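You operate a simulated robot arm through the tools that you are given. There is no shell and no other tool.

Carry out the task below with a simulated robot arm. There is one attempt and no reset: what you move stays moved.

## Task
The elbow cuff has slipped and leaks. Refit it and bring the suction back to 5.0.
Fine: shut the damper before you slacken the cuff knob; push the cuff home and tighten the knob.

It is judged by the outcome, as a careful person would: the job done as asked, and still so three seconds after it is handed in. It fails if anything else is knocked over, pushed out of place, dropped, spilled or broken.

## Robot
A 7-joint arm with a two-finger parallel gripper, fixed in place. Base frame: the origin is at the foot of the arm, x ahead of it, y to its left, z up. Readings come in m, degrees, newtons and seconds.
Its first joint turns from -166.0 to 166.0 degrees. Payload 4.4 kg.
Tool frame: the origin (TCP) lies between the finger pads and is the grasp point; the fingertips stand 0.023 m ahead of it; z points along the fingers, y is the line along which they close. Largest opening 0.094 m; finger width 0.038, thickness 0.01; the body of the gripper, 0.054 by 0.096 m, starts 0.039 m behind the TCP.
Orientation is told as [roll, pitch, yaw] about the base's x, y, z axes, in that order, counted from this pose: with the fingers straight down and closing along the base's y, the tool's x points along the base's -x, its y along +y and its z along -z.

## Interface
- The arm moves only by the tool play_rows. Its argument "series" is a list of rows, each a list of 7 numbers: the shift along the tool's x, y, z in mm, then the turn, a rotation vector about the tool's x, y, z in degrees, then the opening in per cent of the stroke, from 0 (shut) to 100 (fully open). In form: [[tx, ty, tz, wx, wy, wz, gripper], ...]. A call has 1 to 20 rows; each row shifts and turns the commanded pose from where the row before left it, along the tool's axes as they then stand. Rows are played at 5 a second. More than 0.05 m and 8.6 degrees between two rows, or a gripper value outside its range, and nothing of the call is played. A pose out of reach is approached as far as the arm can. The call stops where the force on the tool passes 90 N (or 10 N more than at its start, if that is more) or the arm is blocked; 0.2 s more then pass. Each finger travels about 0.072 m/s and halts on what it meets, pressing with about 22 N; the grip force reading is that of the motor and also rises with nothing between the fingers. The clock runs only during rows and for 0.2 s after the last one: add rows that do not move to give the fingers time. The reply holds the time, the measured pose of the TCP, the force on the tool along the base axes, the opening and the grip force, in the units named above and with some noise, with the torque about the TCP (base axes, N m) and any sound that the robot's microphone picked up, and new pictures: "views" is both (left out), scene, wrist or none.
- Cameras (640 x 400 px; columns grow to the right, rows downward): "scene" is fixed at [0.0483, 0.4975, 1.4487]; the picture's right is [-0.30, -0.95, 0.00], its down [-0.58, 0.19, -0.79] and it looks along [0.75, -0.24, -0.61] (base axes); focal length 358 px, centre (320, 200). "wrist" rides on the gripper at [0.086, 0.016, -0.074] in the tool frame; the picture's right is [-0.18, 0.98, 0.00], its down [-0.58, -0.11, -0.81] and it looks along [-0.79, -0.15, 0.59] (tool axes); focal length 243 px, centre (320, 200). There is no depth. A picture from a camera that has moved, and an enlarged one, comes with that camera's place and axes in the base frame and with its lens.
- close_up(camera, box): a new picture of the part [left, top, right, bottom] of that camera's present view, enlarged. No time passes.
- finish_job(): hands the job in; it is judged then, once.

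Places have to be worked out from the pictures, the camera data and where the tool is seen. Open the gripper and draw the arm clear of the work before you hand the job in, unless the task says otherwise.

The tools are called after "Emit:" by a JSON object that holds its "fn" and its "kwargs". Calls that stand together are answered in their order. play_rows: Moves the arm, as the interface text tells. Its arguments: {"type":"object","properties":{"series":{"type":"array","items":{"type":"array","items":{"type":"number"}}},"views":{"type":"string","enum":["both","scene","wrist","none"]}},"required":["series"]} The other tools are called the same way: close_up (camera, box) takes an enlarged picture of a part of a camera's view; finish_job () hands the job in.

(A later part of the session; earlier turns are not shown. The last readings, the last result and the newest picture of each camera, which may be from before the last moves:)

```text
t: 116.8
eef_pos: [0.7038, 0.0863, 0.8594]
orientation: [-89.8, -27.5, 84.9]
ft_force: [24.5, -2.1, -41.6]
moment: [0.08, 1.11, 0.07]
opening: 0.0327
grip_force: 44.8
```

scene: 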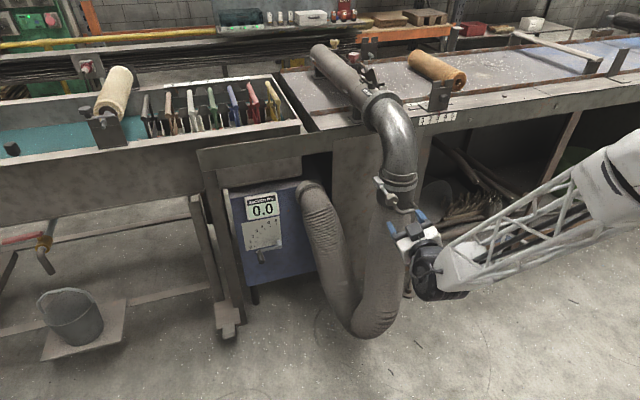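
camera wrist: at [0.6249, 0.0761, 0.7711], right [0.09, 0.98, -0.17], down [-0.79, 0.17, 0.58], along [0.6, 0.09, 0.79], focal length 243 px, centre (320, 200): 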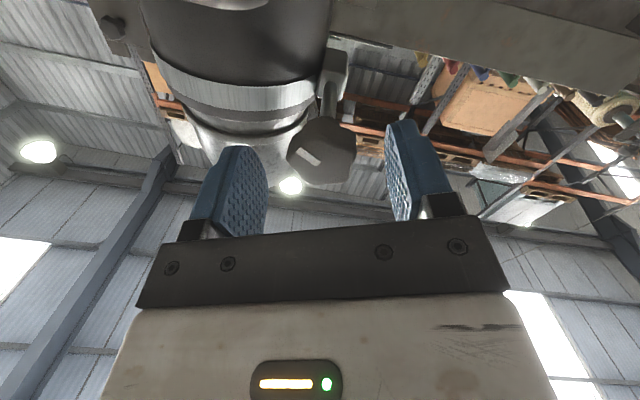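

42 N and only ~1 mm of movement so far; I'll push another 2 mm to see whether it slides below the force limit.

Emit:
{"fn": "play_rows", "kwargs": {"series": [[-0.46, -0.89, 0, 0, 0, 0, 0], [-0.46, -0.89, 0, 0, 0, 0, 0], [0, 0, 0, 0, 0, 0, 0]], "views": "none"}}

Emit:
{"fn": "close_up", "kwargs": {"camera": "scene", "box": [370, 150, 430, 210]}}

```text
t: 117.6
eef_pos: [0.7039, 0.0861, 0.86]
orientation: [-89.7, -27.5, 85.0]
ft_force: [-19.9, 18.3, -63.3]
moment: [0.14, 2.38, -0.01]
opening: 0.0327
grip_force: 44.5
```

```text
6.67 times, centred on (400, 180) of scene
camera zoom: at [0.0483, 0.4975, 1.4487], right [-0.3, -0.95, 0.0], down [-0.58, 0.19, -0.79], along [0.75, -0.24, -0.61], focal length 2390 px, centre (-213, 333)
```

zoom: 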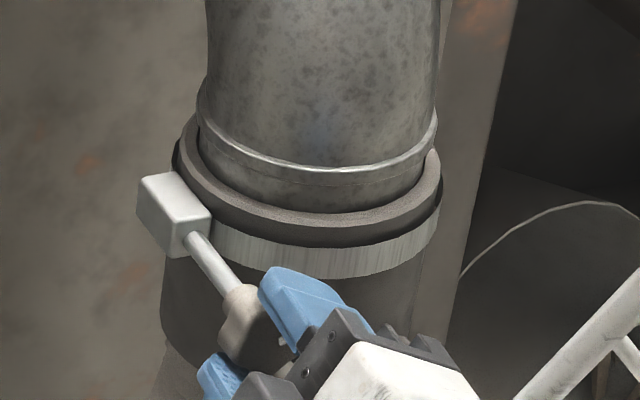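

Still clamped at 63 N, so it needs more slack. I'll drop the upward bias to about half and turn another 24° counter-clockwise.

Emit:
{"fn": "play_rows", "kwargs": {"series": [[0.6, 1.2, 0, 0, 0, 0, 0], [0, -0.2, 0, 0, 0, -6, 0], [0, -0.2, 0, 0, 0, -6, 0], [0, -0.2, 0, 0, 0, -6, 0], [0, -0.2, 0, 0, 0, -6, 0], [0, 0, 0, 0, 0, 0, 0]], "views": "none"}}

Emit:
{"fn": "close_up", "kwargs": {"camera": "scene", "box": [370, 150, 430, 210]}}

```text
t: 119.0
eef_pos: [0.7064, 0.0861, 0.8646]
orientation: [-90.1, -3.5, 85.0]
ft_force: [-12.8, 21.3, -35.5]
moment: [0.06, 1.0, 0.5]
opening: 0.0326
grip_force: 45.0
```

```text
6.67 times, centred on (400, 180) of scene
camera zoom: at [0.0483, 0.4975, 1.4487], right [-0.3, -0.95, 0.0], down [-0.58, 0.19, -0.79], along [0.75, -0.24, -0.61], focal length 2390 px, centre (-213, 333)
```

zoom: 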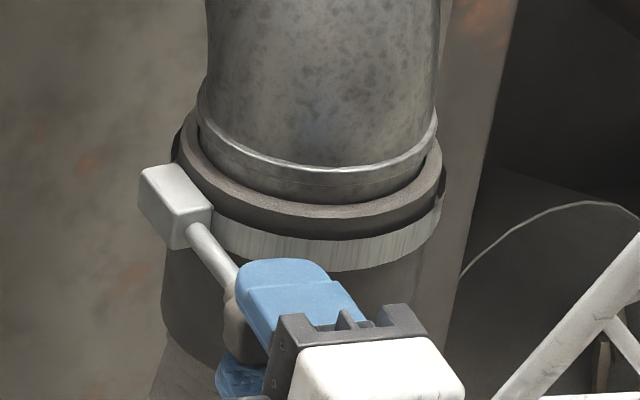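

The cuff has slid up: knob height is back to 0.8646, same as at the stop. I'll push 1.5 mm more to confirm it's against the stop.

Emit:
{"fn": "play_rows", "kwargs": {"series": [[0, -0.8, 0, 0, 0, 0, 0], [0, -0.7, 0, 0, 0, 0, 0], [0, 0, 0, 0, 0, 0, 0]], "views": "none"}}

Emit:
{"fn": "close_up", "kwargs": {"camera": "scene", "box": [380, 155, 420, 195]}}

```text
t: 119.8
eef_pos: [0.7049, 0.0853, 0.8641]
orientation: [-89.9, -3.5, 85.0]
ft_force: [18.1, 32.7, -52.5]
moment: [0.07, 0.72, 0.66]
opening: 0.0328
grip_force: 45.0
```

```text
10.00 times, centred on (400, 175) of scene
camera zoom: at [0.0483, 0.4975, 1.4487], right [-0.3, -0.95, 0.0], down [-0.58, 0.19, -0.79], along [0.75, -0.24, -0.61], focal length 3585 px, centre (-480, 450)
```

zoom: 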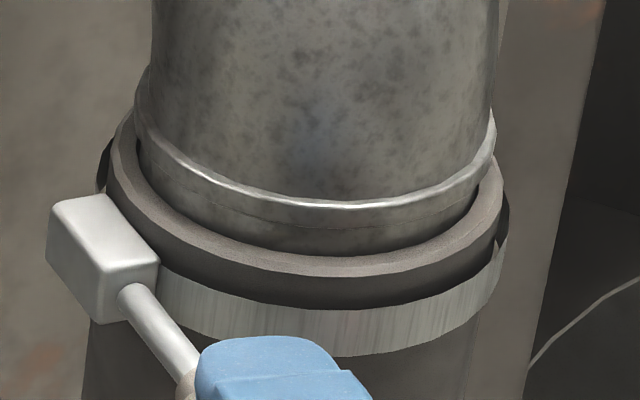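

It's firmly at the stop (identical to the earlier home picture). I'll ease the bias slightly and tighten clockwise 12° at a time, keeping an upward push on it.

Emit:
{"fn": "play_rows", "kwargs": {"series": [[-1.0, 0.6, 0, 0, 0, 0, 0], [0, 0, 0, 0, 0, 6, 0], [0, 0, 0, 0, 0, 6, 0], [0, 0, 0, 0, 0, 0, 0]], "views": "none"}}

```text
t: 120.8
eef_pos: [0.7036, 0.0857, 0.8635]
orientation: [-89.9, -15.5, 85.0]
ft_force: [-10.4, -1.6, -22.7]
moment: [-0.01, 1.1, 0.04]
opening: 0.0329
grip_force: 44.7
```

Loads are small (Fz -23 N, i.e. pushing the cuff up gently). Another 18° clockwise.

Emit:
{"fn": "play_rows", "kwargs": {"series": [[0, 0, 0, 0, 0, 6, 0], [0, 0, 0, 0, 0, 6, 0], [0, 0, 0, 0, 0, 6, 0], [0, 0, 0, 0, 0, 0, 0]], "views": "none"}}

```text
t: 121.8
eef_pos: [0.7046, 0.0846, 0.8632]
orientation: [-90.1, -33.6, 84.9]
ft_force: [-22.8, -24.3, -3.9]
moment: [-0.01, 0.62, -0.07]
opening: 0.0329
grip_force: 44.4
```

Upward bias has nearly vanished (Fz -4 N), so I'll add 1 mm up and relieve the side load, then turn 18° more.

Emit:
{"fn": "play_rows", "kwargs": {"series": [[0.1, -1.3, -0.5, 0, 0, 0, 0], [0, -0.1, 0, 0, 0, 6, 0], [0, -0.1, 0, 0, 0, 6, 0], [0, -0.1, 0, 0, 0, 6, 0], [0, 0, 0, 0, 0, 0, 0]], "views": "none"}}

Emit:
{"fn": "close_up", "kwargs": {"camera": "scene", "box": [380, 155, 420, 195]}}

```text
t: 123.0
eef_pos: [0.7042, 0.0853, 0.8644]
orientation: [-89.9, -51.6, 85.1]
ft_force: [1.1, 15.7, -17.1]
moment: [0.07, 0.69, 0.85]
opening: 0.0334
grip_force: 45.0
```

```text
10.00 times, centred on (400, 175) of scene
camera zoom: at [0.0483, 0.4975, 1.4487], right [-0.3, -0.95, 0.0], down [-0.58, 0.19, -0.79], along [0.75, -0.24, -0.61], focal length 3585 px, centre (-480, 450)
```

zoom: 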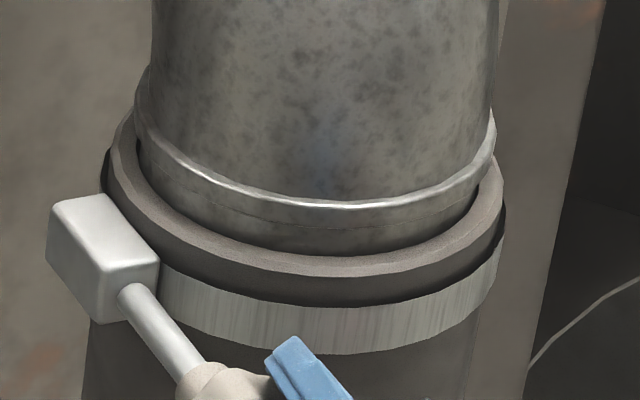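

The cuff is still at the stop and the band is closing up; loads are small. Another 18° clockwise (to about -20° roll).

Emit:
{"fn": "play_rows", "kwargs": {"series": [[0, 0, 0, 0, 0, 6, 0], [0, 0, 0, 0, 0, 6, 0], [0, 0, 0, 0, 0, 6, 0], [0, 0, 0, 0, 0, 0, 0]], "views": "none"}}

Emit:
{"fn": "close_up", "kwargs": {"camera": "scene", "box": [380, 155, 420, 195]}}

```text
t: 124.0
eef_pos: [0.7048, 0.0865, 0.8645]
orientation: [-89.9, -69.7, 85.0]
ft_force: [4.0, 38.6, -25.4]
moment: [0.01, 0.61, 1.3]
opening: 0.0334
grip_force: 44.8
```

```text
10.00 times, centred on (400, 175) of scene
camera zoom: at [0.0483, 0.4975, 1.4487], right [-0.3, -0.95, 0.0], down [-0.58, 0.19, -0.79], along [0.75, -0.24, -0.61], focal length 3585 px, centre (-480, 450)
```

zoom: 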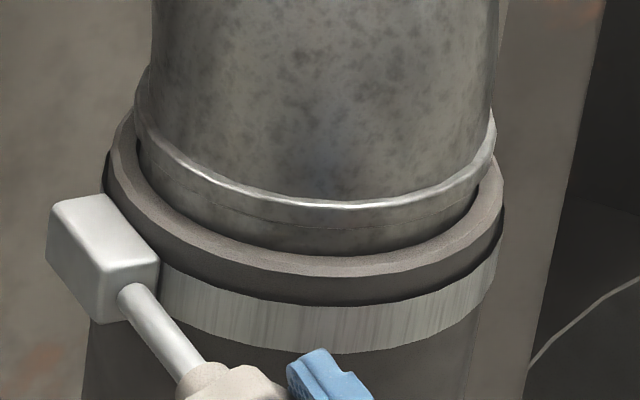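

Back to roll -20°, cuff still at the stop. I'll relieve the side load and do the last 12° of this stroke, staying below the wrist limit.

Emit:
{"fn": "play_rows", "kwargs": {"series": [[0, 1.0, 0, 0, 0, 0, 0], [0, 0, 0, 0, 0, 6, 0], [0, 0, 0, 0, 0, 6, 0], [0, 0, 0, 0, 0, 0, 0]], "views": "none"}}

Emit:
{"fn": "close_up", "kwargs": {"camera": "wrist", "box": [200, 30, 440, 240]}}

```text
t: 125.0
eef_pos: [0.7042, 0.0855, 0.8653]
orientation: [-90.3, -81.6, 85.0]
ft_force: [-16.4, -8.8, -5.1]
moment: [0.04, 0.0, 0.48]
opening: 0.0336
grip_force: 45.1
```

```text
1.90 times, centred on (320, 135) of wrist
camera zoom: at [0.6303, 0.0959, 0.7756], right [0.09, 1.0, 0.04], down [-0.81, 0.05, 0.59], along [0.59, -0.08, 0.81], focal length 462 px, centre (320, 324)
```

zoom: 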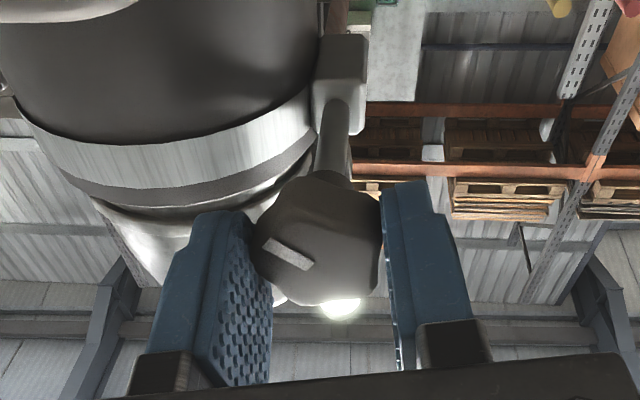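

No torque yet, so I'll re-grip for a second stroke: open, back off 25 mm, roll to about -92°, come back in and close.

Emit:
{"fn": "play_rows", "kwargs": {"series": [[0, 0, 0, 0, 0, 0, 55], [0, 0, 0, 0, 0, 0, 60], [0, 0, -25, 0, 0, 0, 60], [0, 0, 0, 0, 0, -7.6, 60], [0, 0, 0, 0, 0, -7.6, 60], [0, 0, 0, 0, 0, -7.6, 60], [0, 0, 0, 0, 0, -7.6, 60], [0, 0, 0, 0, 0, -7.6, 60], [0, 0, 0, 0, 0, -7.6, 60], [0, 0, 0, 0, 0, -7.6, 60], [0, 0, 0, 0, 0, -7.6, 60], [0, 0, 0, 0, 0, -7.6, 60], [0, 0, 0, 0, 0, -7.6, 60], [0, 0, 0, 0, 0, -7.6, 60], [0, 0, 0, 0, 0, 0, 60]], "views": "both"}}

Emit:
{"fn": "close_up", "kwargs": {"camera": "wrist", "box": [200, 30, 440, 240]}}

Emit:
{"fn": "close_up", "kwargs": {"camera": "scene", "box": [370, 150, 430, 210]}}

```text
t: 128.2
eef_pos: [0.679, 0.0882, 0.8653]
orientation: [-89.9, 2.1, 85.0]
ft_force: [0.4, 0.6, 0.3]
moment: [-0.01, 0.0, 0.03]
opening: 0.0562
grip_force: 0.1
camera wrist: at [0.5969, 0.0088, 0.851], right [0.01, 0.15, -0.99], down [-0.75, 0.65, 0.09], along [0.66, 0.74, 0.12], focal length 243 px, centre (320, 200)
```

scene: 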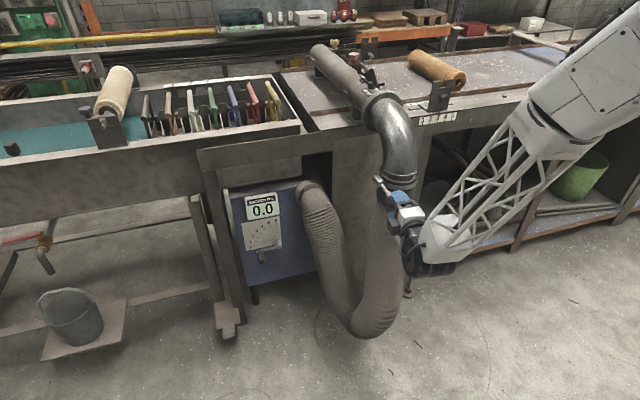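
wrist: 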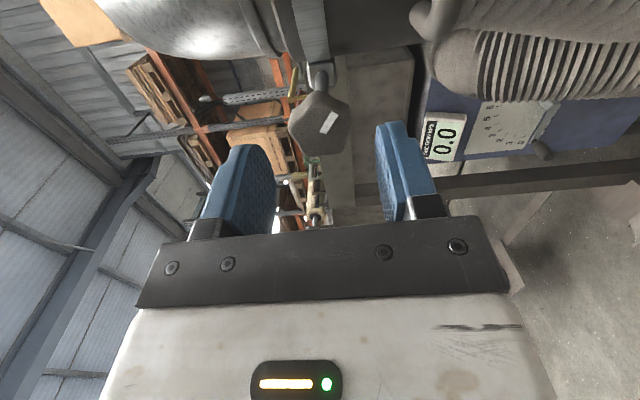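

```text
1.90 times, centred on (320, 135) of wrist
camera zoom: at [0.5969, 0.0088, 0.851], right [0.01, 0.15, -0.99], down [-0.75, 0.65, 0.09], along [0.66, 0.74, 0.12], focal length 462 px, centre (320, 324)
```

zoom: 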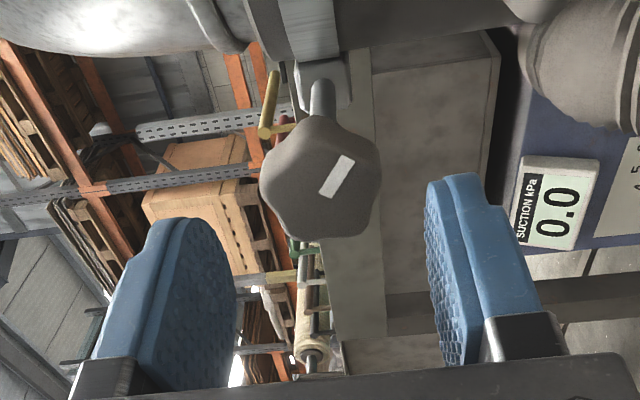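

```text
6.67 times, centred on (400, 180) of scene
camera zoom: at [0.0483, 0.4975, 1.4487], right [-0.3, -0.95, 0.0], down [-0.58, 0.19, -0.79], along [0.75, -0.24, -0.61], focal length 2390 px, centre (-213, 333)
```

zoom: 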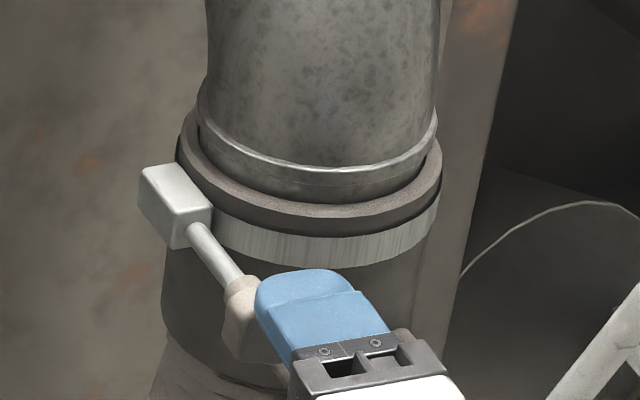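

Cuff remains home and the knob is centred for the new grip. Advancing 26 mm and closing.

Emit:
{"fn": "play_rows", "kwargs": {"series": [[0, 0, 13, 0, 0, 0, 60], [0, 0, 13, 0, 0, 0, 60], [0, 0, 0, 0, 0, 0, 45], [0, 0, 0, 0, 0, 0, 0], [0, 0, 0, 0, 0, 0, 0], [0, 0, 0, 0, 0, 0, 0]], "views": "none"}}

Emit:
{"fn": "close_up", "kwargs": {"camera": "wrist", "box": [200, 30, 440, 240]}}

```text
t: 129.6
eef_pos: [0.706, 0.0858, 0.8642]
orientation: [-90.0, 2.0, 85.0]
ft_force: [0.0, -0.9, 1.5]
moment: [-0.04, -0.44, -0.1]
opening: 0.033
grip_force: 44.6
```

```text
1.90 times, centred on (320, 135) of wrist
camera zoom: at [0.6227, 0.0057, 0.85], right [0.01, 0.15, -0.99], down [-0.75, 0.65, 0.09], along [0.66, 0.74, 0.12], focal length 462 px, centre (320, 324)
```

zoom: 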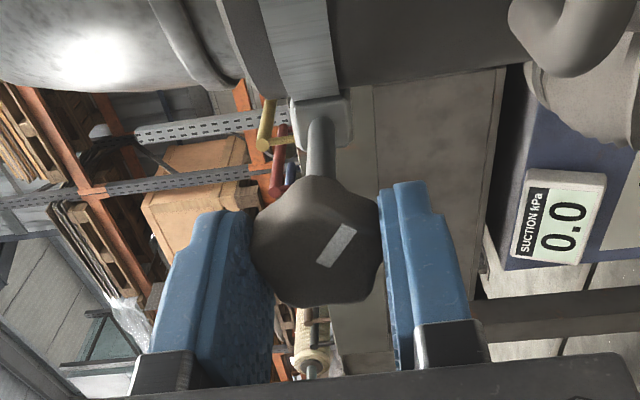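

Perfectly centred (almost zero load). Second tightening stroke: 18° clockwise.

Emit:
{"fn": "play_rows", "kwargs": {"series": [[0, 0, 0, 0, 0, 6, 0], [0, 0, 0, 0, 0, 6, 0], [0, 0, 0, 0, 0, 6, 0], [0, 0, 0, 0, 0, 0, 0]], "views": "none"}}

```text
t: 130.6
eef_pos: [0.707, 0.0854, 0.8647]
orientation: [-90.1, -16.0, 84.9]
ft_force: [-10.9, -22.0, 4.3]
moment: [-0.01, 0.51, -0.12]
opening: 0.0332
grip_force: 45.2
```

Still turning easily with low loads and no torque reaction. Another 18° clockwise.

Emit:
{"fn": "play_rows", "kwargs": {"series": [[0.5, 0, -0.3, 0, 0, 0, 0], [0, 0, 0, 0, 0, 6, 0], [0, 0, 0, 0, 0, 6, 0], [0, 0, 0, 0, 0, 6, 0], [0, 0, 0, 0, 0, 0, 0]], "views": "none"}}

Emit:
{"fn": "close_up", "kwargs": {"camera": "wrist", "box": [200, 30, 440, 240]}}

Emit:
{"fn": "close_up", "kwargs": {"camera": "scene", "box": [370, 150, 430, 210]}}

```text
t: 131.8
eef_pos: [0.7061, 0.0849, 0.8645]
orientation: [-90.0, -34.0, 85.0]
ft_force: [9.9, 15.9, -5.9]
moment: [0.02, 0.53, 0.96]
opening: 0.033
grip_force: 45.4
```

```text
1.90 times, centred on (320, 135) of wrist
camera zoom: at [0.6251, 0.03, 0.8016], right [0.06, 0.7, -0.71], down [-0.77, 0.49, 0.42], along [0.64, 0.52, 0.57], focal length 462 px, centre (320, 324)
```

zoom: 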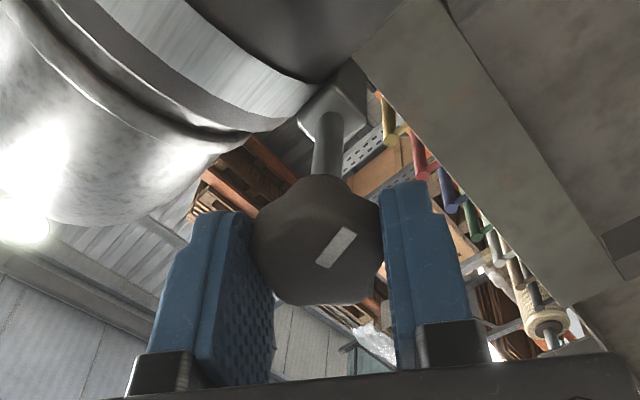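

```text
6.67 times, centred on (400, 180) of scene
camera zoom: at [0.0483, 0.4975, 1.4487], right [-0.3, -0.95, 0.0], down [-0.58, 0.19, -0.79], along [0.75, -0.24, -0.61], focal length 2390 px, centre (-213, 333)
```

zoom: 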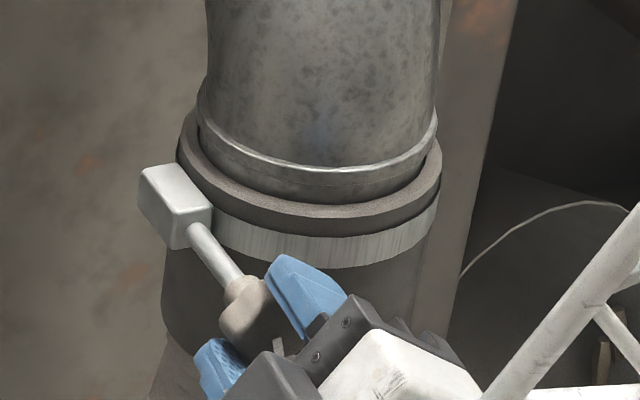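

The knob is still turning with the gripper; the band lies flush on the cuff now. I'll continue 24° more, watching torque.

Emit:
{"fn": "play_rows", "kwargs": {"series": [[0, 0.5, 0, 0, 0, 0, 0], [0, 0, 0, 0, 0, 6, 0], [0, 0, 0, 0, 0, 6, 0], [0, 0, 0, 0, 0, 6, 0], [0, 0, 0, 0, 0, 6, 0], [0, 0, 0, 0, 0, 0, 0]], "views": "none"}}

Emit:
{"fn": "close_up", "kwargs": {"camera": "wrist", "box": [200, 30, 440, 240]}}

```text
t: 133.2
eef_pos: [0.7058, 0.085, 0.8638]
orientation: [-90.2, -58.0, 85.1]
ft_force: [-10.0, -21.8, 24.7]
moment: [-0.64, -0.2, 0.28]
opening: 0.0342
grip_force: 45.0
```

```text
1.90 times, centred on (320, 135) of wrist
camera zoom: at [0.6281, 0.0606, 0.7812], right [0.08, 0.93, -0.36], down [-0.79, 0.29, 0.55], along [0.61, 0.24, 0.75], focal length 462 px, centre (320, 324)
```

zoom: 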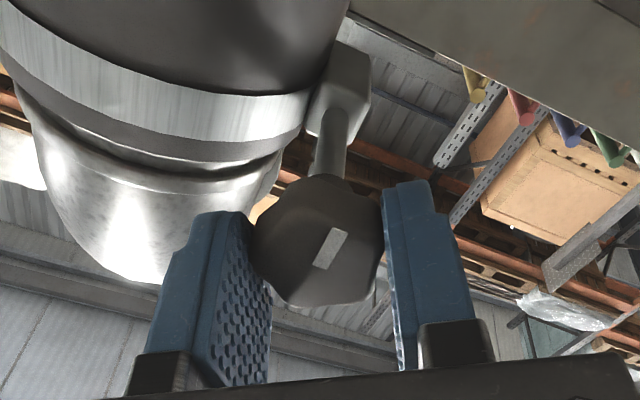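

Torque has now built up (Mx -0.64 N·m) and the knob is starting to resist. I'll add another 6° to snug it and see.

Emit:
{"fn": "play_rows", "kwargs": {"series": [[0, -0.8, 0, 0, 0, 0, 0], [0, 0, 0, 0, 0, 3, 0], [0, 0, 0, 0, 0, 3, 0], [0, 0, 0, 0, 0, 0, 0]], "views": "none"}}

Emit:
{"fn": "close_up", "kwargs": {"camera": "wrist", "box": [200, 30, 440, 240]}}

Emit:
{"fn": "close_up", "kwargs": {"camera": "scene", "box": [380, 155, 420, 195]}}

```text
t: 134.2
eef_pos: [0.7054, 0.0853, 0.8642]
orientation: [-89.7, -64.0, 84.9]
ft_force: [18.4, 2.8, -7.7]
moment: [-0.33, 0.45, 0.61]
opening: 0.0341
grip_force: 44.9
```

```text
1.90 times, centred on (320, 135) of wrist
camera zoom: at [0.6276, 0.0688, 0.7782], right [0.08, 0.96, -0.27], down [-0.79, 0.23, 0.57], along [0.61, 0.16, 0.78], focal length 462 px, centre (320, 324)
```

zoom: 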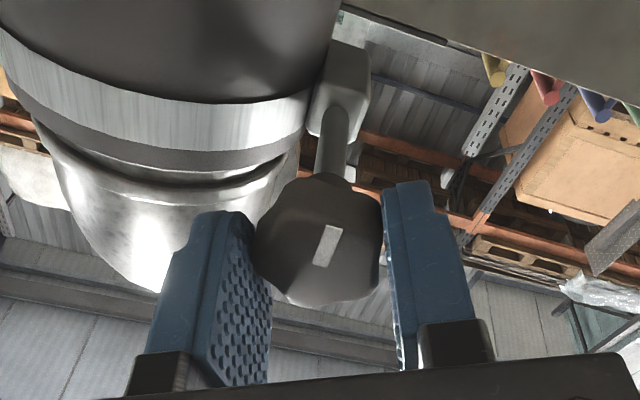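

```text
10.00 times, centred on (400, 175) of scene
camera zoom: at [0.0483, 0.4975, 1.4487], right [-0.3, -0.95, 0.0], down [-0.58, 0.19, -0.79], along [0.75, -0.24, -0.61], focal length 3585 px, centre (-480, 450)
```

zoom: 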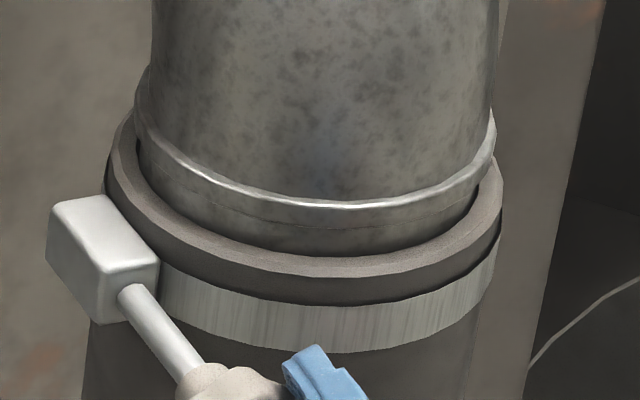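

The gripper now slips round the knob instead of turning it: the knob is at its tight end, and the cuff is still exactly at its stop. I'll open, back straight off and retreat.

Emit:
{"fn": "play_rows", "kwargs": {"series": [[0, 0, 0, 0, 0, 0, 40], [0, 0, 0, 0, 0, 0, 60], [0, 0, -20, 0, 0, 0, 60], [0, 0, -30, 0, 0, 0, 60], [0, 0, -40, 0, 0, 0, 60], [0, 0, -30, 0, 0, 0, 60], [0, 0, 0, 0, 0, 0, 60]], "views": "both"}}

Emit:
{"fn": "close_up", "kwargs": {"camera": "scene", "box": [350, 150, 450, 250]}}

Emit:
{"fn": "close_up", "kwargs": {"camera": "scene", "box": [370, 150, 430, 210]}}

```text
t: 135.8
eef_pos: [0.5854, 0.0972, 0.8654]
orientation: [-89.9, -63.9, 85.1]
ft_force: [-0.5, -0.8, 0.0]
moment: [0.01, -0.03, 0.01]
opening: 0.0565
grip_force: 0.0
camera wrist: at [0.5084, 0.08, 0.7799], right [0.08, 0.96, -0.27], down [-0.79, 0.23, 0.57], along [0.61, 0.16, 0.78], focal length 243 px, centre (320, 200)
```

scene: 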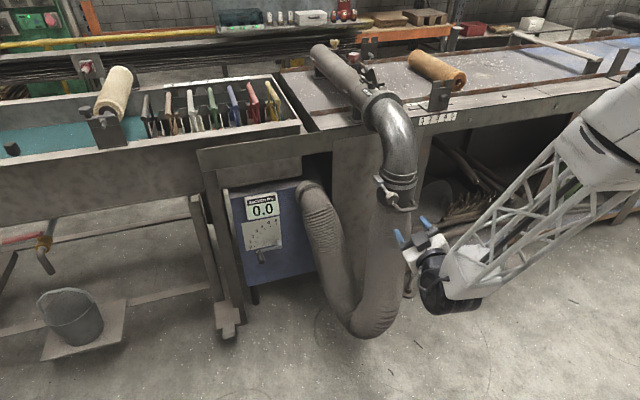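
wrist: 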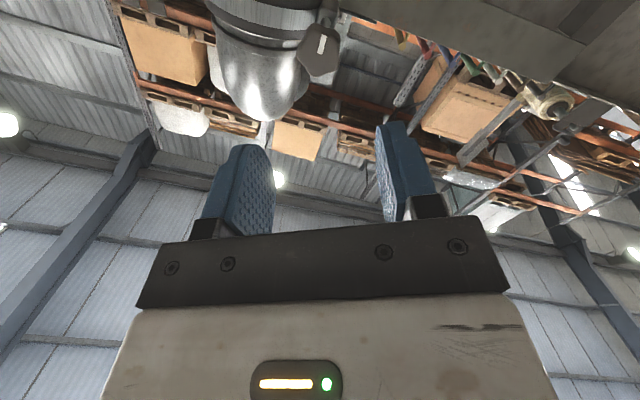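

```text
4.00 times, centred on (400, 200) of scene
camera zoom: at [0.0483, 0.4975, 1.4487], right [-0.3, -0.95, 0.0], down [-0.58, 0.19, -0.79], along [0.75, -0.24, -0.61], focal length 1434 px, centre (0, 200)
```

zoom: 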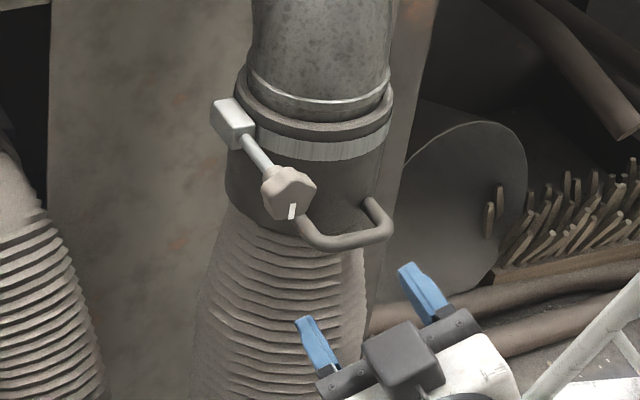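

```text
6.67 times, centred on (400, 180) of scene
camera zoom: at [0.0483, 0.4975, 1.4487], right [-0.3, -0.95, 0.0], down [-0.58, 0.19, -0.79], along [0.75, -0.24, -0.61], focal length 2390 px, centre (-213, 333)
```

zoom: 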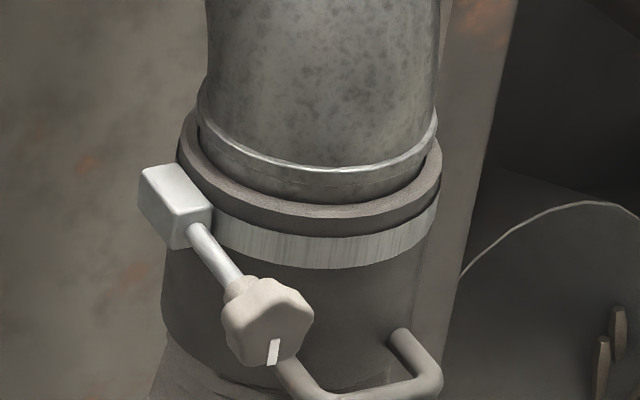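

The cuff is home, the band lies flush, and the knob mark has gone from 3 o'clock to 6 o'clock (about a quarter turn tighter than before). Now for the damper: I'll move left to y≈0.42 in free space, straighten the yaw and roll to -90° for the peg.

Emit:
{"fn": "play_rows", "kwargs": {"series": [[-17.8, 36.5, -4, 0, 0, 0, 80], [-17.8, 36.5, -4, 0, 0, 0, 80], [-17.8, 36.5, -4, 0, 0, 0, 80], [-17.8, 36.5, -4, 0, 0, 0, 80], [-17.8, 36.5, -4, 0, 0, 0, 80], [-17.8, 36.5, -4, 0, 0, 0, 80], [-17.8, 36.5, -4, 0, 0, 0, 80], [-17.8, 36.5, -4, 0, 0, 0, 80], [0, 0, 0, -4.5, -2.19, 0, 80], [0, 0, 0, 0, 0, -8, 80], [0, 0, 0, 0, 0, -8, 80], [0, 0, 0, 0, 0, -8, 80], [0, 0, 0, 0, 0, -8, 80], [0, 0, 0, 0, 0, -8, 80], [0, 0, 0, 0, 0, -8, 80], [0, 0, 0, 0, 0, -8, 80], [0, 0, 0, 0, 0, -8, 80], [0, 0, 0, 0, 0, 0, 80]], "views": "scene"}}

```text
t: 139.6
eef_pos: [0.5803, 0.4226, 0.8645]
orientation: [-90.1, 0.2, 90.0]
ft_force: [0.1, 0.2, 0.2]
moment: [0.03, 0.01, 0.02]
opening: 0.0752
grip_force: 0.1
```

scene: 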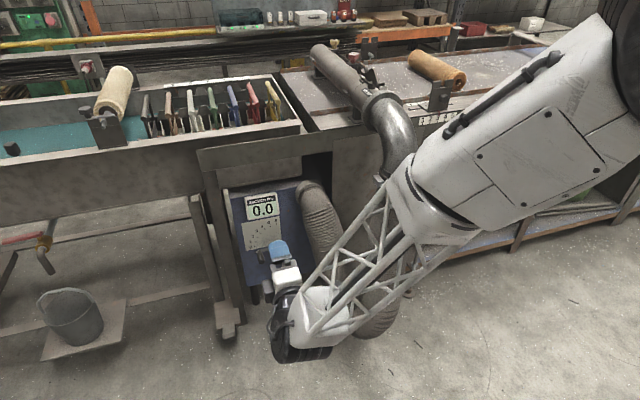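

Now down and forward to stand off the peg at about (0.87, 0.423, 0.40), the reverse of the way I left it.

Emit:
{"fn": "play_rows", "kwargs": {"series": [[0, 42.2, 24, 0, 0, 0, 80], [0, 42.2, 24, 0, 0, 0, 80], [0, 42.2, 24, 0, 0, 0, 80], [0, 42.2, 24, 0, 0, 0, 80], [0, 42.2, 24, 0, 0, 0, 80], [0, 42.2, 24, 0, 0, 0, 80], [0, 42.2, 24, 0, 0, 0, 80], [0, 42.2, 24, 0, 0, 0, 80], [0, 42.2, 24, 0, 0, 0, 80], [0, 42.2, 24, 0, 0, 0, 80], [0, 42.2, 24, 0, 0, 0, 80], [0, 0, 26, 0, 0, 0, 80], [0, 0, 0, 0, 0, 0, 80]], "views": "both"}}

Emit:
{"fn": "close_up", "kwargs": {"camera": "wrist", "box": [200, 0, 440, 220]}}

Emit:
{"fn": "close_up", "kwargs": {"camera": "scene", "box": [350, 150, 450, 250]}}

```text
t: 142.4
eef_pos: [0.8706, 0.4227, 0.3962]
orientation: [-90.0, 0.1, 90.0]
ft_force: [0.3, 0.4, -0.1]
moment: [-0.01, -0.02, -0.03]
opening: 0.0754
grip_force: 0.1
camera wrist: at [0.7952, 0.3366, 0.3799], right [0.0, 0.18, -0.98], down [-0.81, 0.58, 0.11], along [0.59, 0.79, 0.15], focal length 243 px, centre (320, 200)
```

scene: 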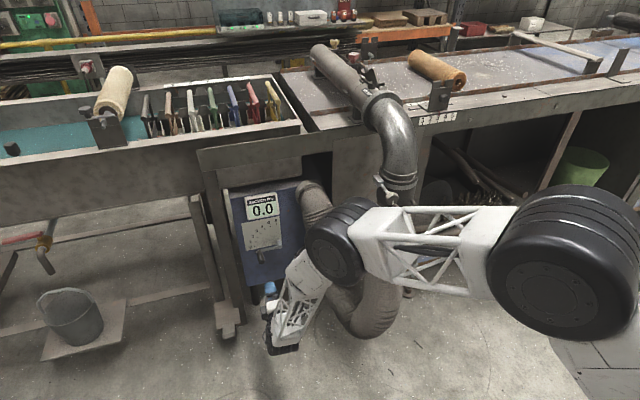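
wrist: 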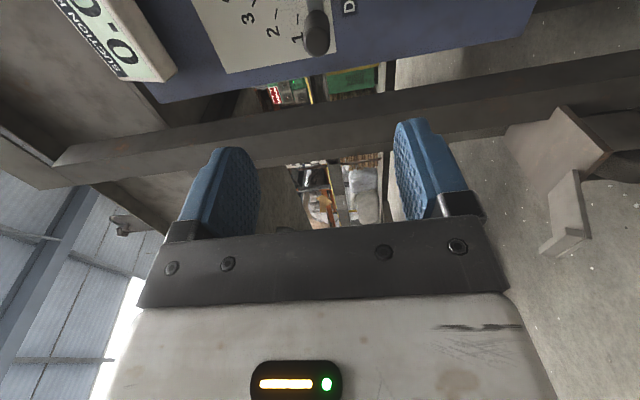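

```text
1.82 times, centred on (320, 110) of wrist
camera zoom: at [0.7952, 0.3366, 0.3799], right [0.0, 0.18, -0.98], down [-0.81, 0.58, 0.11], along [0.59, 0.79, 0.15], focal length 441 px, centre (320, 364)
```

zoom: 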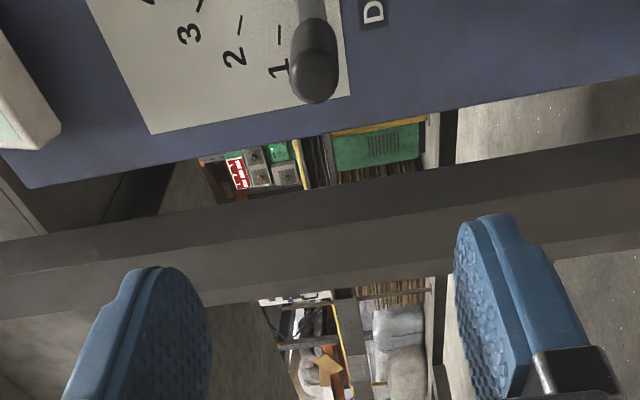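

```text
4.00 times, centred on (400, 200) of scene
camera zoom: at [0.0483, 0.4975, 1.4487], right [-0.3, -0.95, 0.0], down [-0.58, 0.19, -0.79], along [0.75, -0.24, -0.61], focal length 1434 px, centre (0, 200)
```

zoom: 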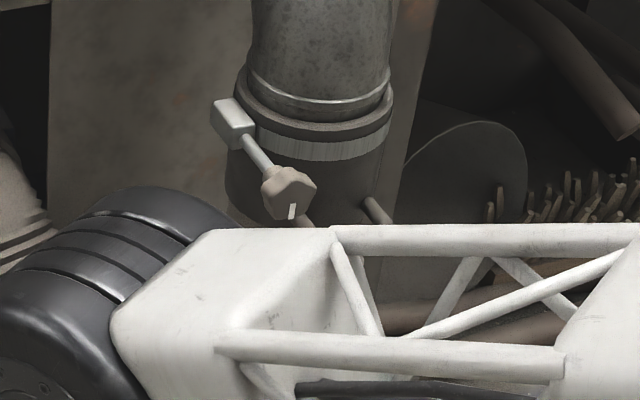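

The peg is at about (y 0.425, z 0.400). I'll trim 3.5 mm up and 1.5 mm left, then advance to straddle it.

Emit:
{"fn": "play_rows", "kwargs": {"series": [[-1.5, -3.5, 0, 0, 0, 0, 80], [0, 0, 40, 0, 0, 0, 80], [0, 0, 40, 0, 0, 0, 80], [0, 0, 40, 0, 0, 0, 80], [0, 0, 0, 0, 0, 0, 80]], "views": "both"}}

Emit:
{"fn": "close_up", "kwargs": {"camera": "wrist", "box": [200, 30, 440, 240]}}

```text
t: 143.6
eef_pos: [0.9895, 0.4223, 0.4036]
orientation: [-90.1, 0.1, 90.0]
ft_force: [-0.5, 0.2, 0.4]
moment: [0.02, 0.02, 0.01]
opening: 0.0754
grip_force: 0.0
camera wrist: at [0.9149, 0.3354, 0.3872], right [0.0, 0.18, -0.98], down [-0.81, 0.58, 0.11], along [0.59, 0.79, 0.15], focal length 243 px, centre (320, 200)
```

scene: 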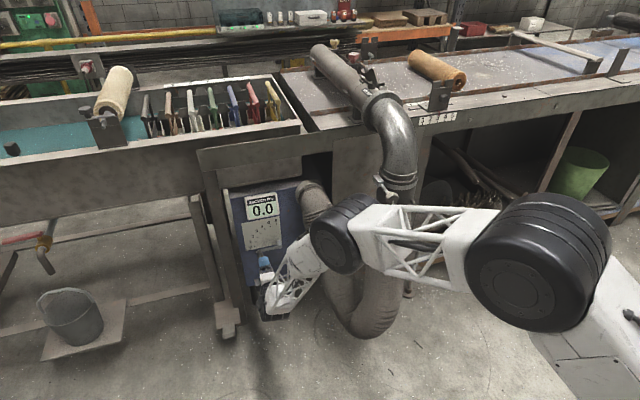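
wrist: 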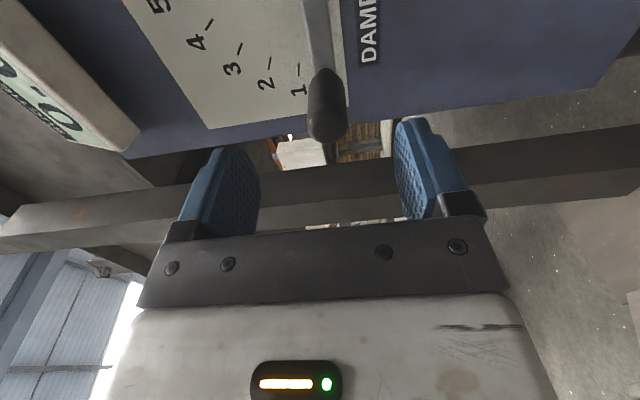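

```text
1.90 times, centred on (320, 135) of wrist
camera zoom: at [0.9149, 0.3354, 0.3872], right [0.0, 0.18, -0.98], down [-0.81, 0.58, 0.11], along [0.59, 0.79, 0.15], focal length 462 px, centre (320, 324)
```

zoom: 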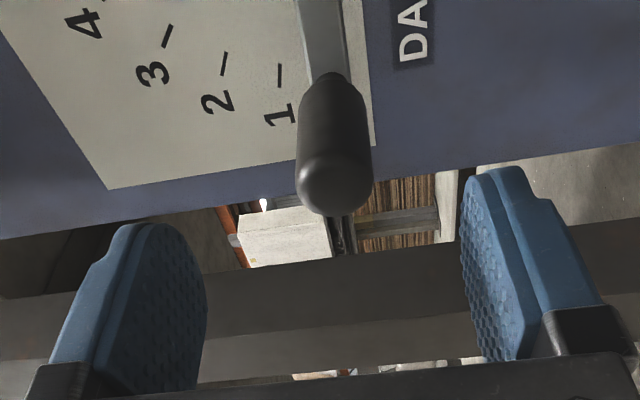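

The peg is ~4 mm below my centreline; I'll correct that, advance 55 mm to the earlier grip depth, and close.

Emit:
{"fn": "play_rows", "kwargs": {"series": [[-1, 3.8, 0, 0, 0, 0, 80], [0, 0, 20, 0, 0, 0, 80], [0, 0, 20, 0, 0, 0, 80], [0, 0, 15, 0, 0, 0, 80], [0, 0, 0, 0, 0, 0, 50], [0, 0, 0, 0, 0, 0, 20], [0, 0, 0, 0, 0, 0, 0], [0, 0, 0, 0, 0, 0, 0], [0, 0, 0, 0, 0, 0, 0]], "views": "both"}}

```text
t: 145.6
eef_pos: [1.0465, 0.4235, 0.4006]
orientation: [-90.0, 0.1, 90.0]
ft_force: [6.3, -1.1, 1.0]
moment: [0.02, 0.01, -0.04]
opening: 0.0244
grip_force: 45.1
camera wrist: at [0.9708, 0.3371, 0.3829], right [0.0, 0.18, -0.98], down [-0.81, 0.58, 0.11], along [0.59, 0.79, 0.15], focal length 243 px, centre (320, 200)
```

scene: 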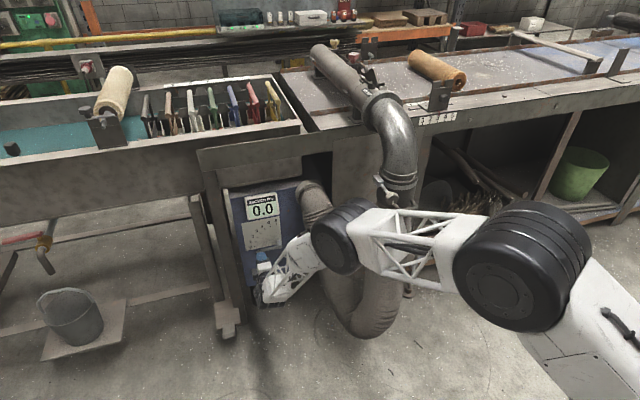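
wrist: 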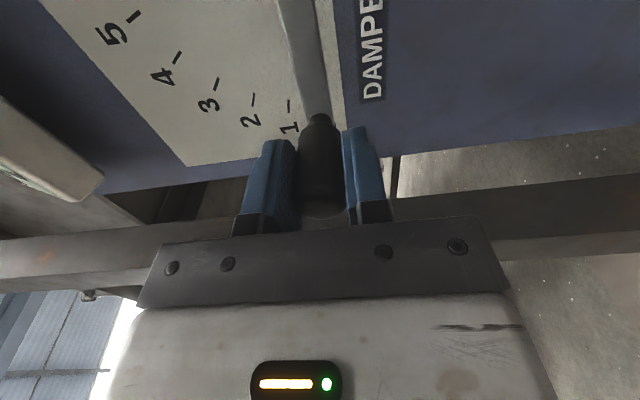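

The peg is gripped with negligible load. Opening the damper: swing 32° back up along the arc (83 mm radius), then read the display.

Emit:
{"fn": "play_rows", "kwargs": {"series": [[0.2, -5.8, 0, 0, 0, 4, 0], [0.2, -5.8, 0, 0, 0, 4, 0], [0.2, -5.8, 0, 0, 0, 4, 0], [0.2, -5.8, 0, 0, 0, 4, 0], [0.2, -5.8, 0, 0, 0, 4, 0], [0.2, -5.8, 0, 0, 0, 4, 0], [0.2, -5.8, 0, 0, 0, 4, 0], [0.2, -5.8, 0, 0, 0, 4, 0], [0, 0, 0, 0, 0, 0, 0]], "views": "both"}}

Emit:
{"fn": "close_up", "kwargs": {"camera": "scene", "box": [220, 180, 340, 310]}}

```text
t: 147.6
eef_pos: [1.0457, 0.4131, 0.4419]
orientation: [-89.9, -32.1, 90.0]
ft_force: [-27.5, 11.0, 1.5]
moment: [0.3, -0.14, -0.04]
opening: 0.0246
grip_force: 45.5
camera wrist: at [0.9708, 0.3473, 0.3813], right [0.0, 0.68, -0.74], down [-0.81, 0.44, 0.4], along [0.59, 0.59, 0.54], focal length 243 px, centre (320, 200)
```

scene: 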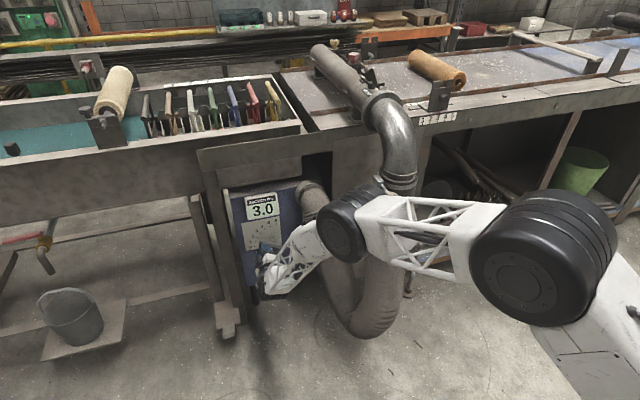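
wrist: 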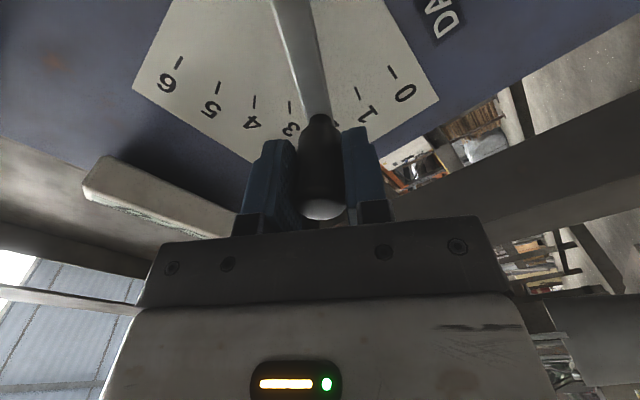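

```text
3.08 times, centred on (280, 245) of scene
camera zoom: at [0.0483, 0.4975, 1.4487], right [-0.3, -0.95, 0.0], down [-0.58, 0.19, -0.79], along [0.75, -0.24, -0.61], focal length 1103 px, centre (443, 62)
```

zoom: 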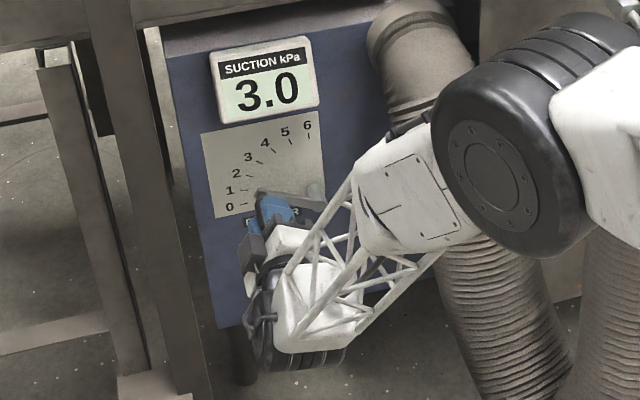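

It reads 3.0 at about 32°, so the leak is gone. I'll open another 16° and read again.

Emit:
{"fn": "play_rows", "kwargs": {"series": [[0.2, -5.8, -0.5, 0, 0, 4, 0], [0.2, -5.8, 0, 0, 0, 4, 0], [0.2, -5.8, 0, 0, 0, 4, 0], [0.2, -5.8, 0, 0, 0, 4, 0], [0, 0, 0, 0, 0, 0, 0], [0, 0, 0, 0, 0, 0, 0]], "views": "scene"}}

Emit:
{"fn": "close_up", "kwargs": {"camera": "scene", "box": [220, 180, 340, 310]}}

```text
t: 149.0
eef_pos: [1.0472, 0.3971, 0.4597]
orientation: [-90.0, -48.1, 90.0]
ft_force: [-35.4, 6.3, 6.8]
moment: [0.02, 0.07, -0.08]
opening: 0.0243
grip_force: 45.2
```

scene: 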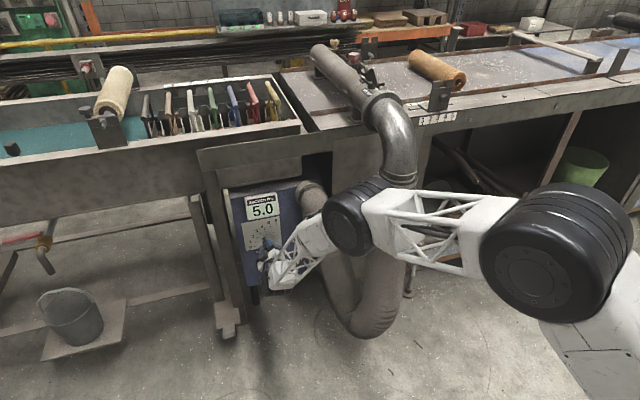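

```text
3.08 times, centred on (280, 245) of scene
camera zoom: at [0.0483, 0.4975, 1.4487], right [-0.3, -0.95, 0.0], down [-0.58, 0.19, -0.79], along [0.75, -0.24, -0.61], focal length 1103 px, centre (443, 62)
```

zoom: 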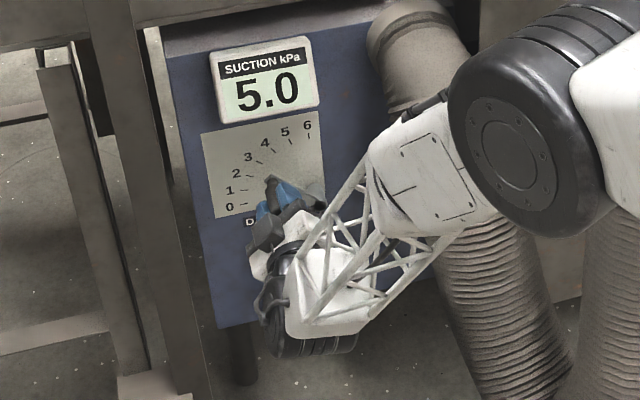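

It reads 5.0 at about 48°. The gauge may lag, so I'll hold still for about 2 s and check whether it's steady.

Emit:
{"fn": "play_rows", "kwargs": {"series": [[0, 0, 0, 0, 0, 0, 0], [0, 0, 0, 0, 0, 0, 0], [0, 0, 0, 0, 0, 0, 0], [0, 0, 0, 0, 0, 0, 0], [0, 0, 0, 0, 0, 0, 0], [0, 0, 0, 0, 0, 0, 0], [0, 0, 0, 0, 0, 0, 0], [0, 0, 0, 0, 0, 0, 0], [0, 0, 0, 0, 0, 0, 0], [0, 0, 0, 0, 0, 0, 0]], "views": "scene"}}

Emit:
{"fn": "close_up", "kwargs": {"camera": "scene", "box": [220, 180, 340, 310]}}

Emit:
{"fn": "close_up", "kwargs": {"camera": "wrist", "box": [200, 0, 440, 220]}}

```text
t: 151.2
eef_pos: [1.046, 0.3973, 0.46]
orientation: [-90.1, -47.9, 90.0]
ft_force: [-32.1, 5.2, 4.3]
moment: [0.05, -0.04, 0.12]
opening: 0.0243
grip_force: 45.3
```

scene: 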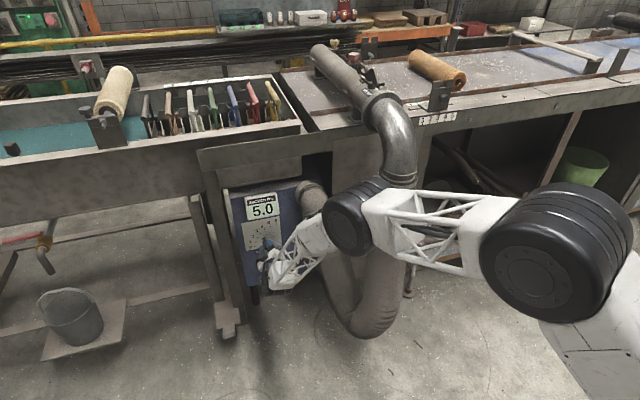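

```text
3.08 times, centred on (280, 245) of scene
camera zoom: at [0.0483, 0.4975, 1.4487], right [-0.3, -0.95, 0.0], down [-0.58, 0.19, -0.79], along [0.75, -0.24, -0.61], focal length 1103 px, centre (443, 62)
```

zoom: 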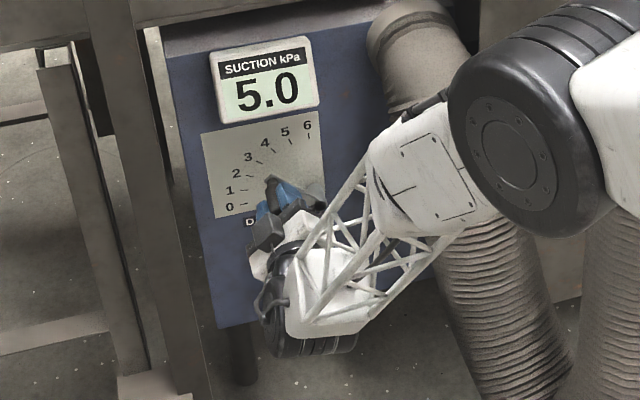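

```text
1.82 times, centred on (320, 110) of wrist
camera zoom: at [0.9715, 0.3509, 0.3845], right [0.0, 0.85, -0.52], down [-0.81, 0.31, 0.5], along [0.59, 0.42, 0.69], focal length 441 px, centre (320, 364)
```

zoom: 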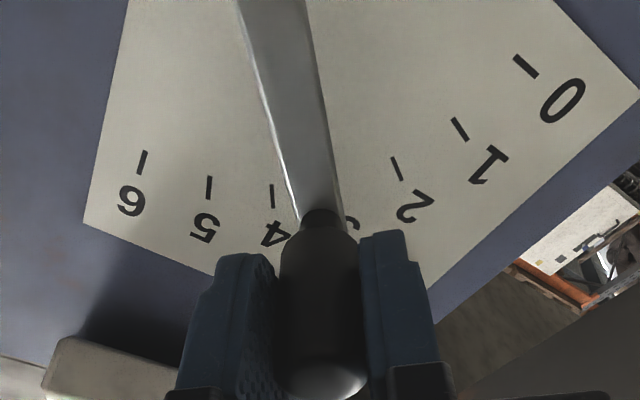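

Steady at 5.0. All readings so far were multiples of 0.5, so the gauge may be coarse; I'll probe a few degrees either way to find where it changes and then sit in the middle. First +3°.

Emit:
{"fn": "play_rows", "kwargs": {"series": [[0.05, -2.2, -0.5, 0, 0, 1.5, 0], [0.05, -2.2, -0.5, 0, 0, 1.5, 0], [0, 0, 0, 0, 0, 0, 0], [0, 0, 0, 0, 0, 0, 0], [0, 0, 0, 0, 0, 0, 0]], "views": "none"}}

Emit:
{"fn": "close_up", "kwargs": {"camera": "scene", "box": [220, 180, 340, 310]}}

```text
t: 152.4
eef_pos: [1.0457, 0.393, 0.4642]
orientation: [-90.0, -50.9, 89.9]
ft_force: [16.8, -7.6, -9.6]
moment: [-0.04, 0.07, 0.09]
opening: 0.0246
grip_force: 45.5
```

```text
3.08 times, centred on (280, 245) of scene
camera zoom: at [0.0483, 0.4975, 1.4487], right [-0.3, -0.95, 0.0], down [-0.58, 0.19, -0.79], along [0.75, -0.24, -0.61], focal length 1103 px, centre (443, 62)
```

zoom: 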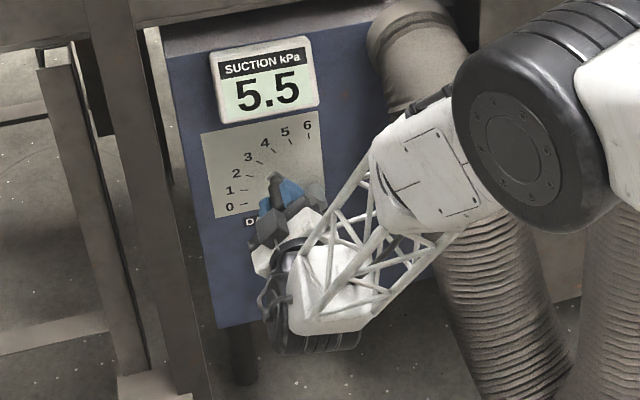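

+3° gives 5.5, so the gauge does step by 0.5. I'll come back down in 1° steps to find both edges of the 5.0 band.

Emit:
{"fn": "play_rows", "kwargs": {"series": [[0, 1.45, 0, 0, 0, -1, 0], [0, 0, 0, 0, 0, 0, 0], [0, 0, 0, 0, 0, 0, 0], [0, 0, 0, 0, 0, 0, 0]], "views": "none"}}

Emit:
{"fn": "close_up", "kwargs": {"camera": "scene", "box": [240, 185, 290, 220]}}

```text
t: 153.4
eef_pos: [1.0453, 0.3943, 0.4629]
orientation: [-90.0, -50.0, 89.9]
ft_force: [32.0, -10.2, -10.9]
moment: [-0.07, 0.13, 0.04]
opening: 0.0247
grip_force: 45.1
```

```text
11.43 times, centred on (265, 202) of scene
camera zoom: at [0.0483, 0.4975, 1.4487], right [-0.3, -0.95, 0.0], down [-0.58, 0.19, -0.79], along [0.75, -0.24, -0.61], focal length 4097 px, centre (949, 171)
```

zoom: 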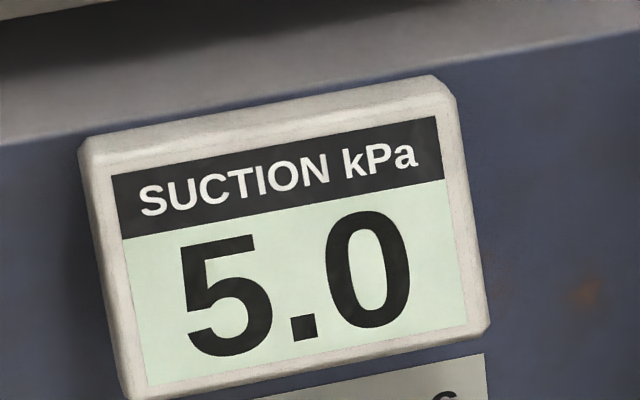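

50° reads 5.0, so the upper edge is between 50° and 51°. Now stepping down 4° to look for the lower edge.

Emit:
{"fn": "play_rows", "kwargs": {"series": [[0, 2.9, 0, 0, 0, -2, 0], [0, 2.9, 0, 0, 0, -2, 0], [0, 0, 0, 0, 0, 0, 0], [0, 0, 0, 0, 0, 0, 0], [0, 0, 0, 0, 0, 0, 0]], "views": "none"}}

Emit:
{"fn": "close_up", "kwargs": {"camera": "scene", "box": [240, 185, 290, 220]}}

```text
t: 154.6
eef_pos: [1.0448, 0.3986, 0.4602]
orientation: [-90.0, -46.0, 90.1]
ft_force: [33.5, -7.9, -7.8]
moment: [-0.12, 0.1, -0.02]
opening: 0.0246
grip_force: 45.3
```

```text
11.43 times, centred on (265, 202) of scene
camera zoom: at [0.0483, 0.4975, 1.4487], right [-0.3, -0.95, 0.0], down [-0.58, 0.19, -0.79], along [0.75, -0.24, -0.61], focal length 4097 px, centre (949, 171)
```

zoom: 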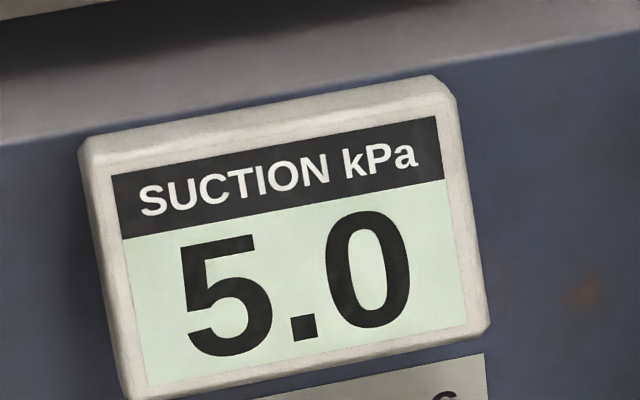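

46° still reads 5.0; one more degree or so down to find the lower edge.

Emit:
{"fn": "play_rows", "kwargs": {"series": [[0, 1.45, -0.5, 0, 0, -1, 0], [0, 0, 0, 0, 0, 0, 0], [0, 0, 0, 0, 0, 0, 0], [0, 0, 0, 0, 0, 0, 0]], "views": "none"}}

Emit:
{"fn": "close_up", "kwargs": {"camera": "scene", "box": [240, 185, 290, 220]}}

```text
t: 155.6
eef_pos: [1.0448, 0.3988, 0.4577]
orientation: [-89.9, -45.0, 90.0]
ft_force: [30.5, -8.0, -8.0]
moment: [-0.02, 0.03, -0.05]
opening: 0.0244
grip_force: 44.6
```

```text
11.43 times, centred on (265, 202) of scene
camera zoom: at [0.0483, 0.4975, 1.4487], right [-0.3, -0.95, 0.0], down [-0.58, 0.19, -0.79], along [0.75, -0.24, -0.61], focal length 4097 px, centre (949, 171)
```

zoom: 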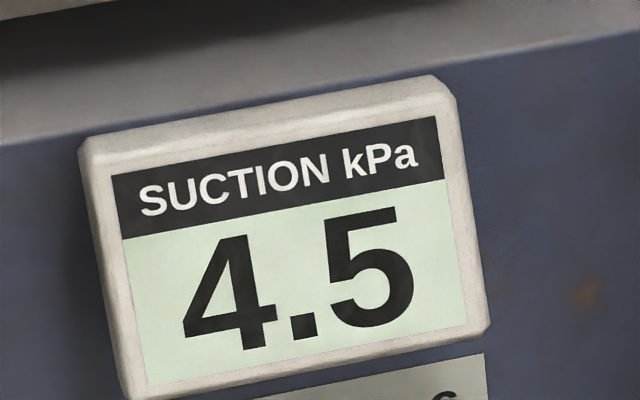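

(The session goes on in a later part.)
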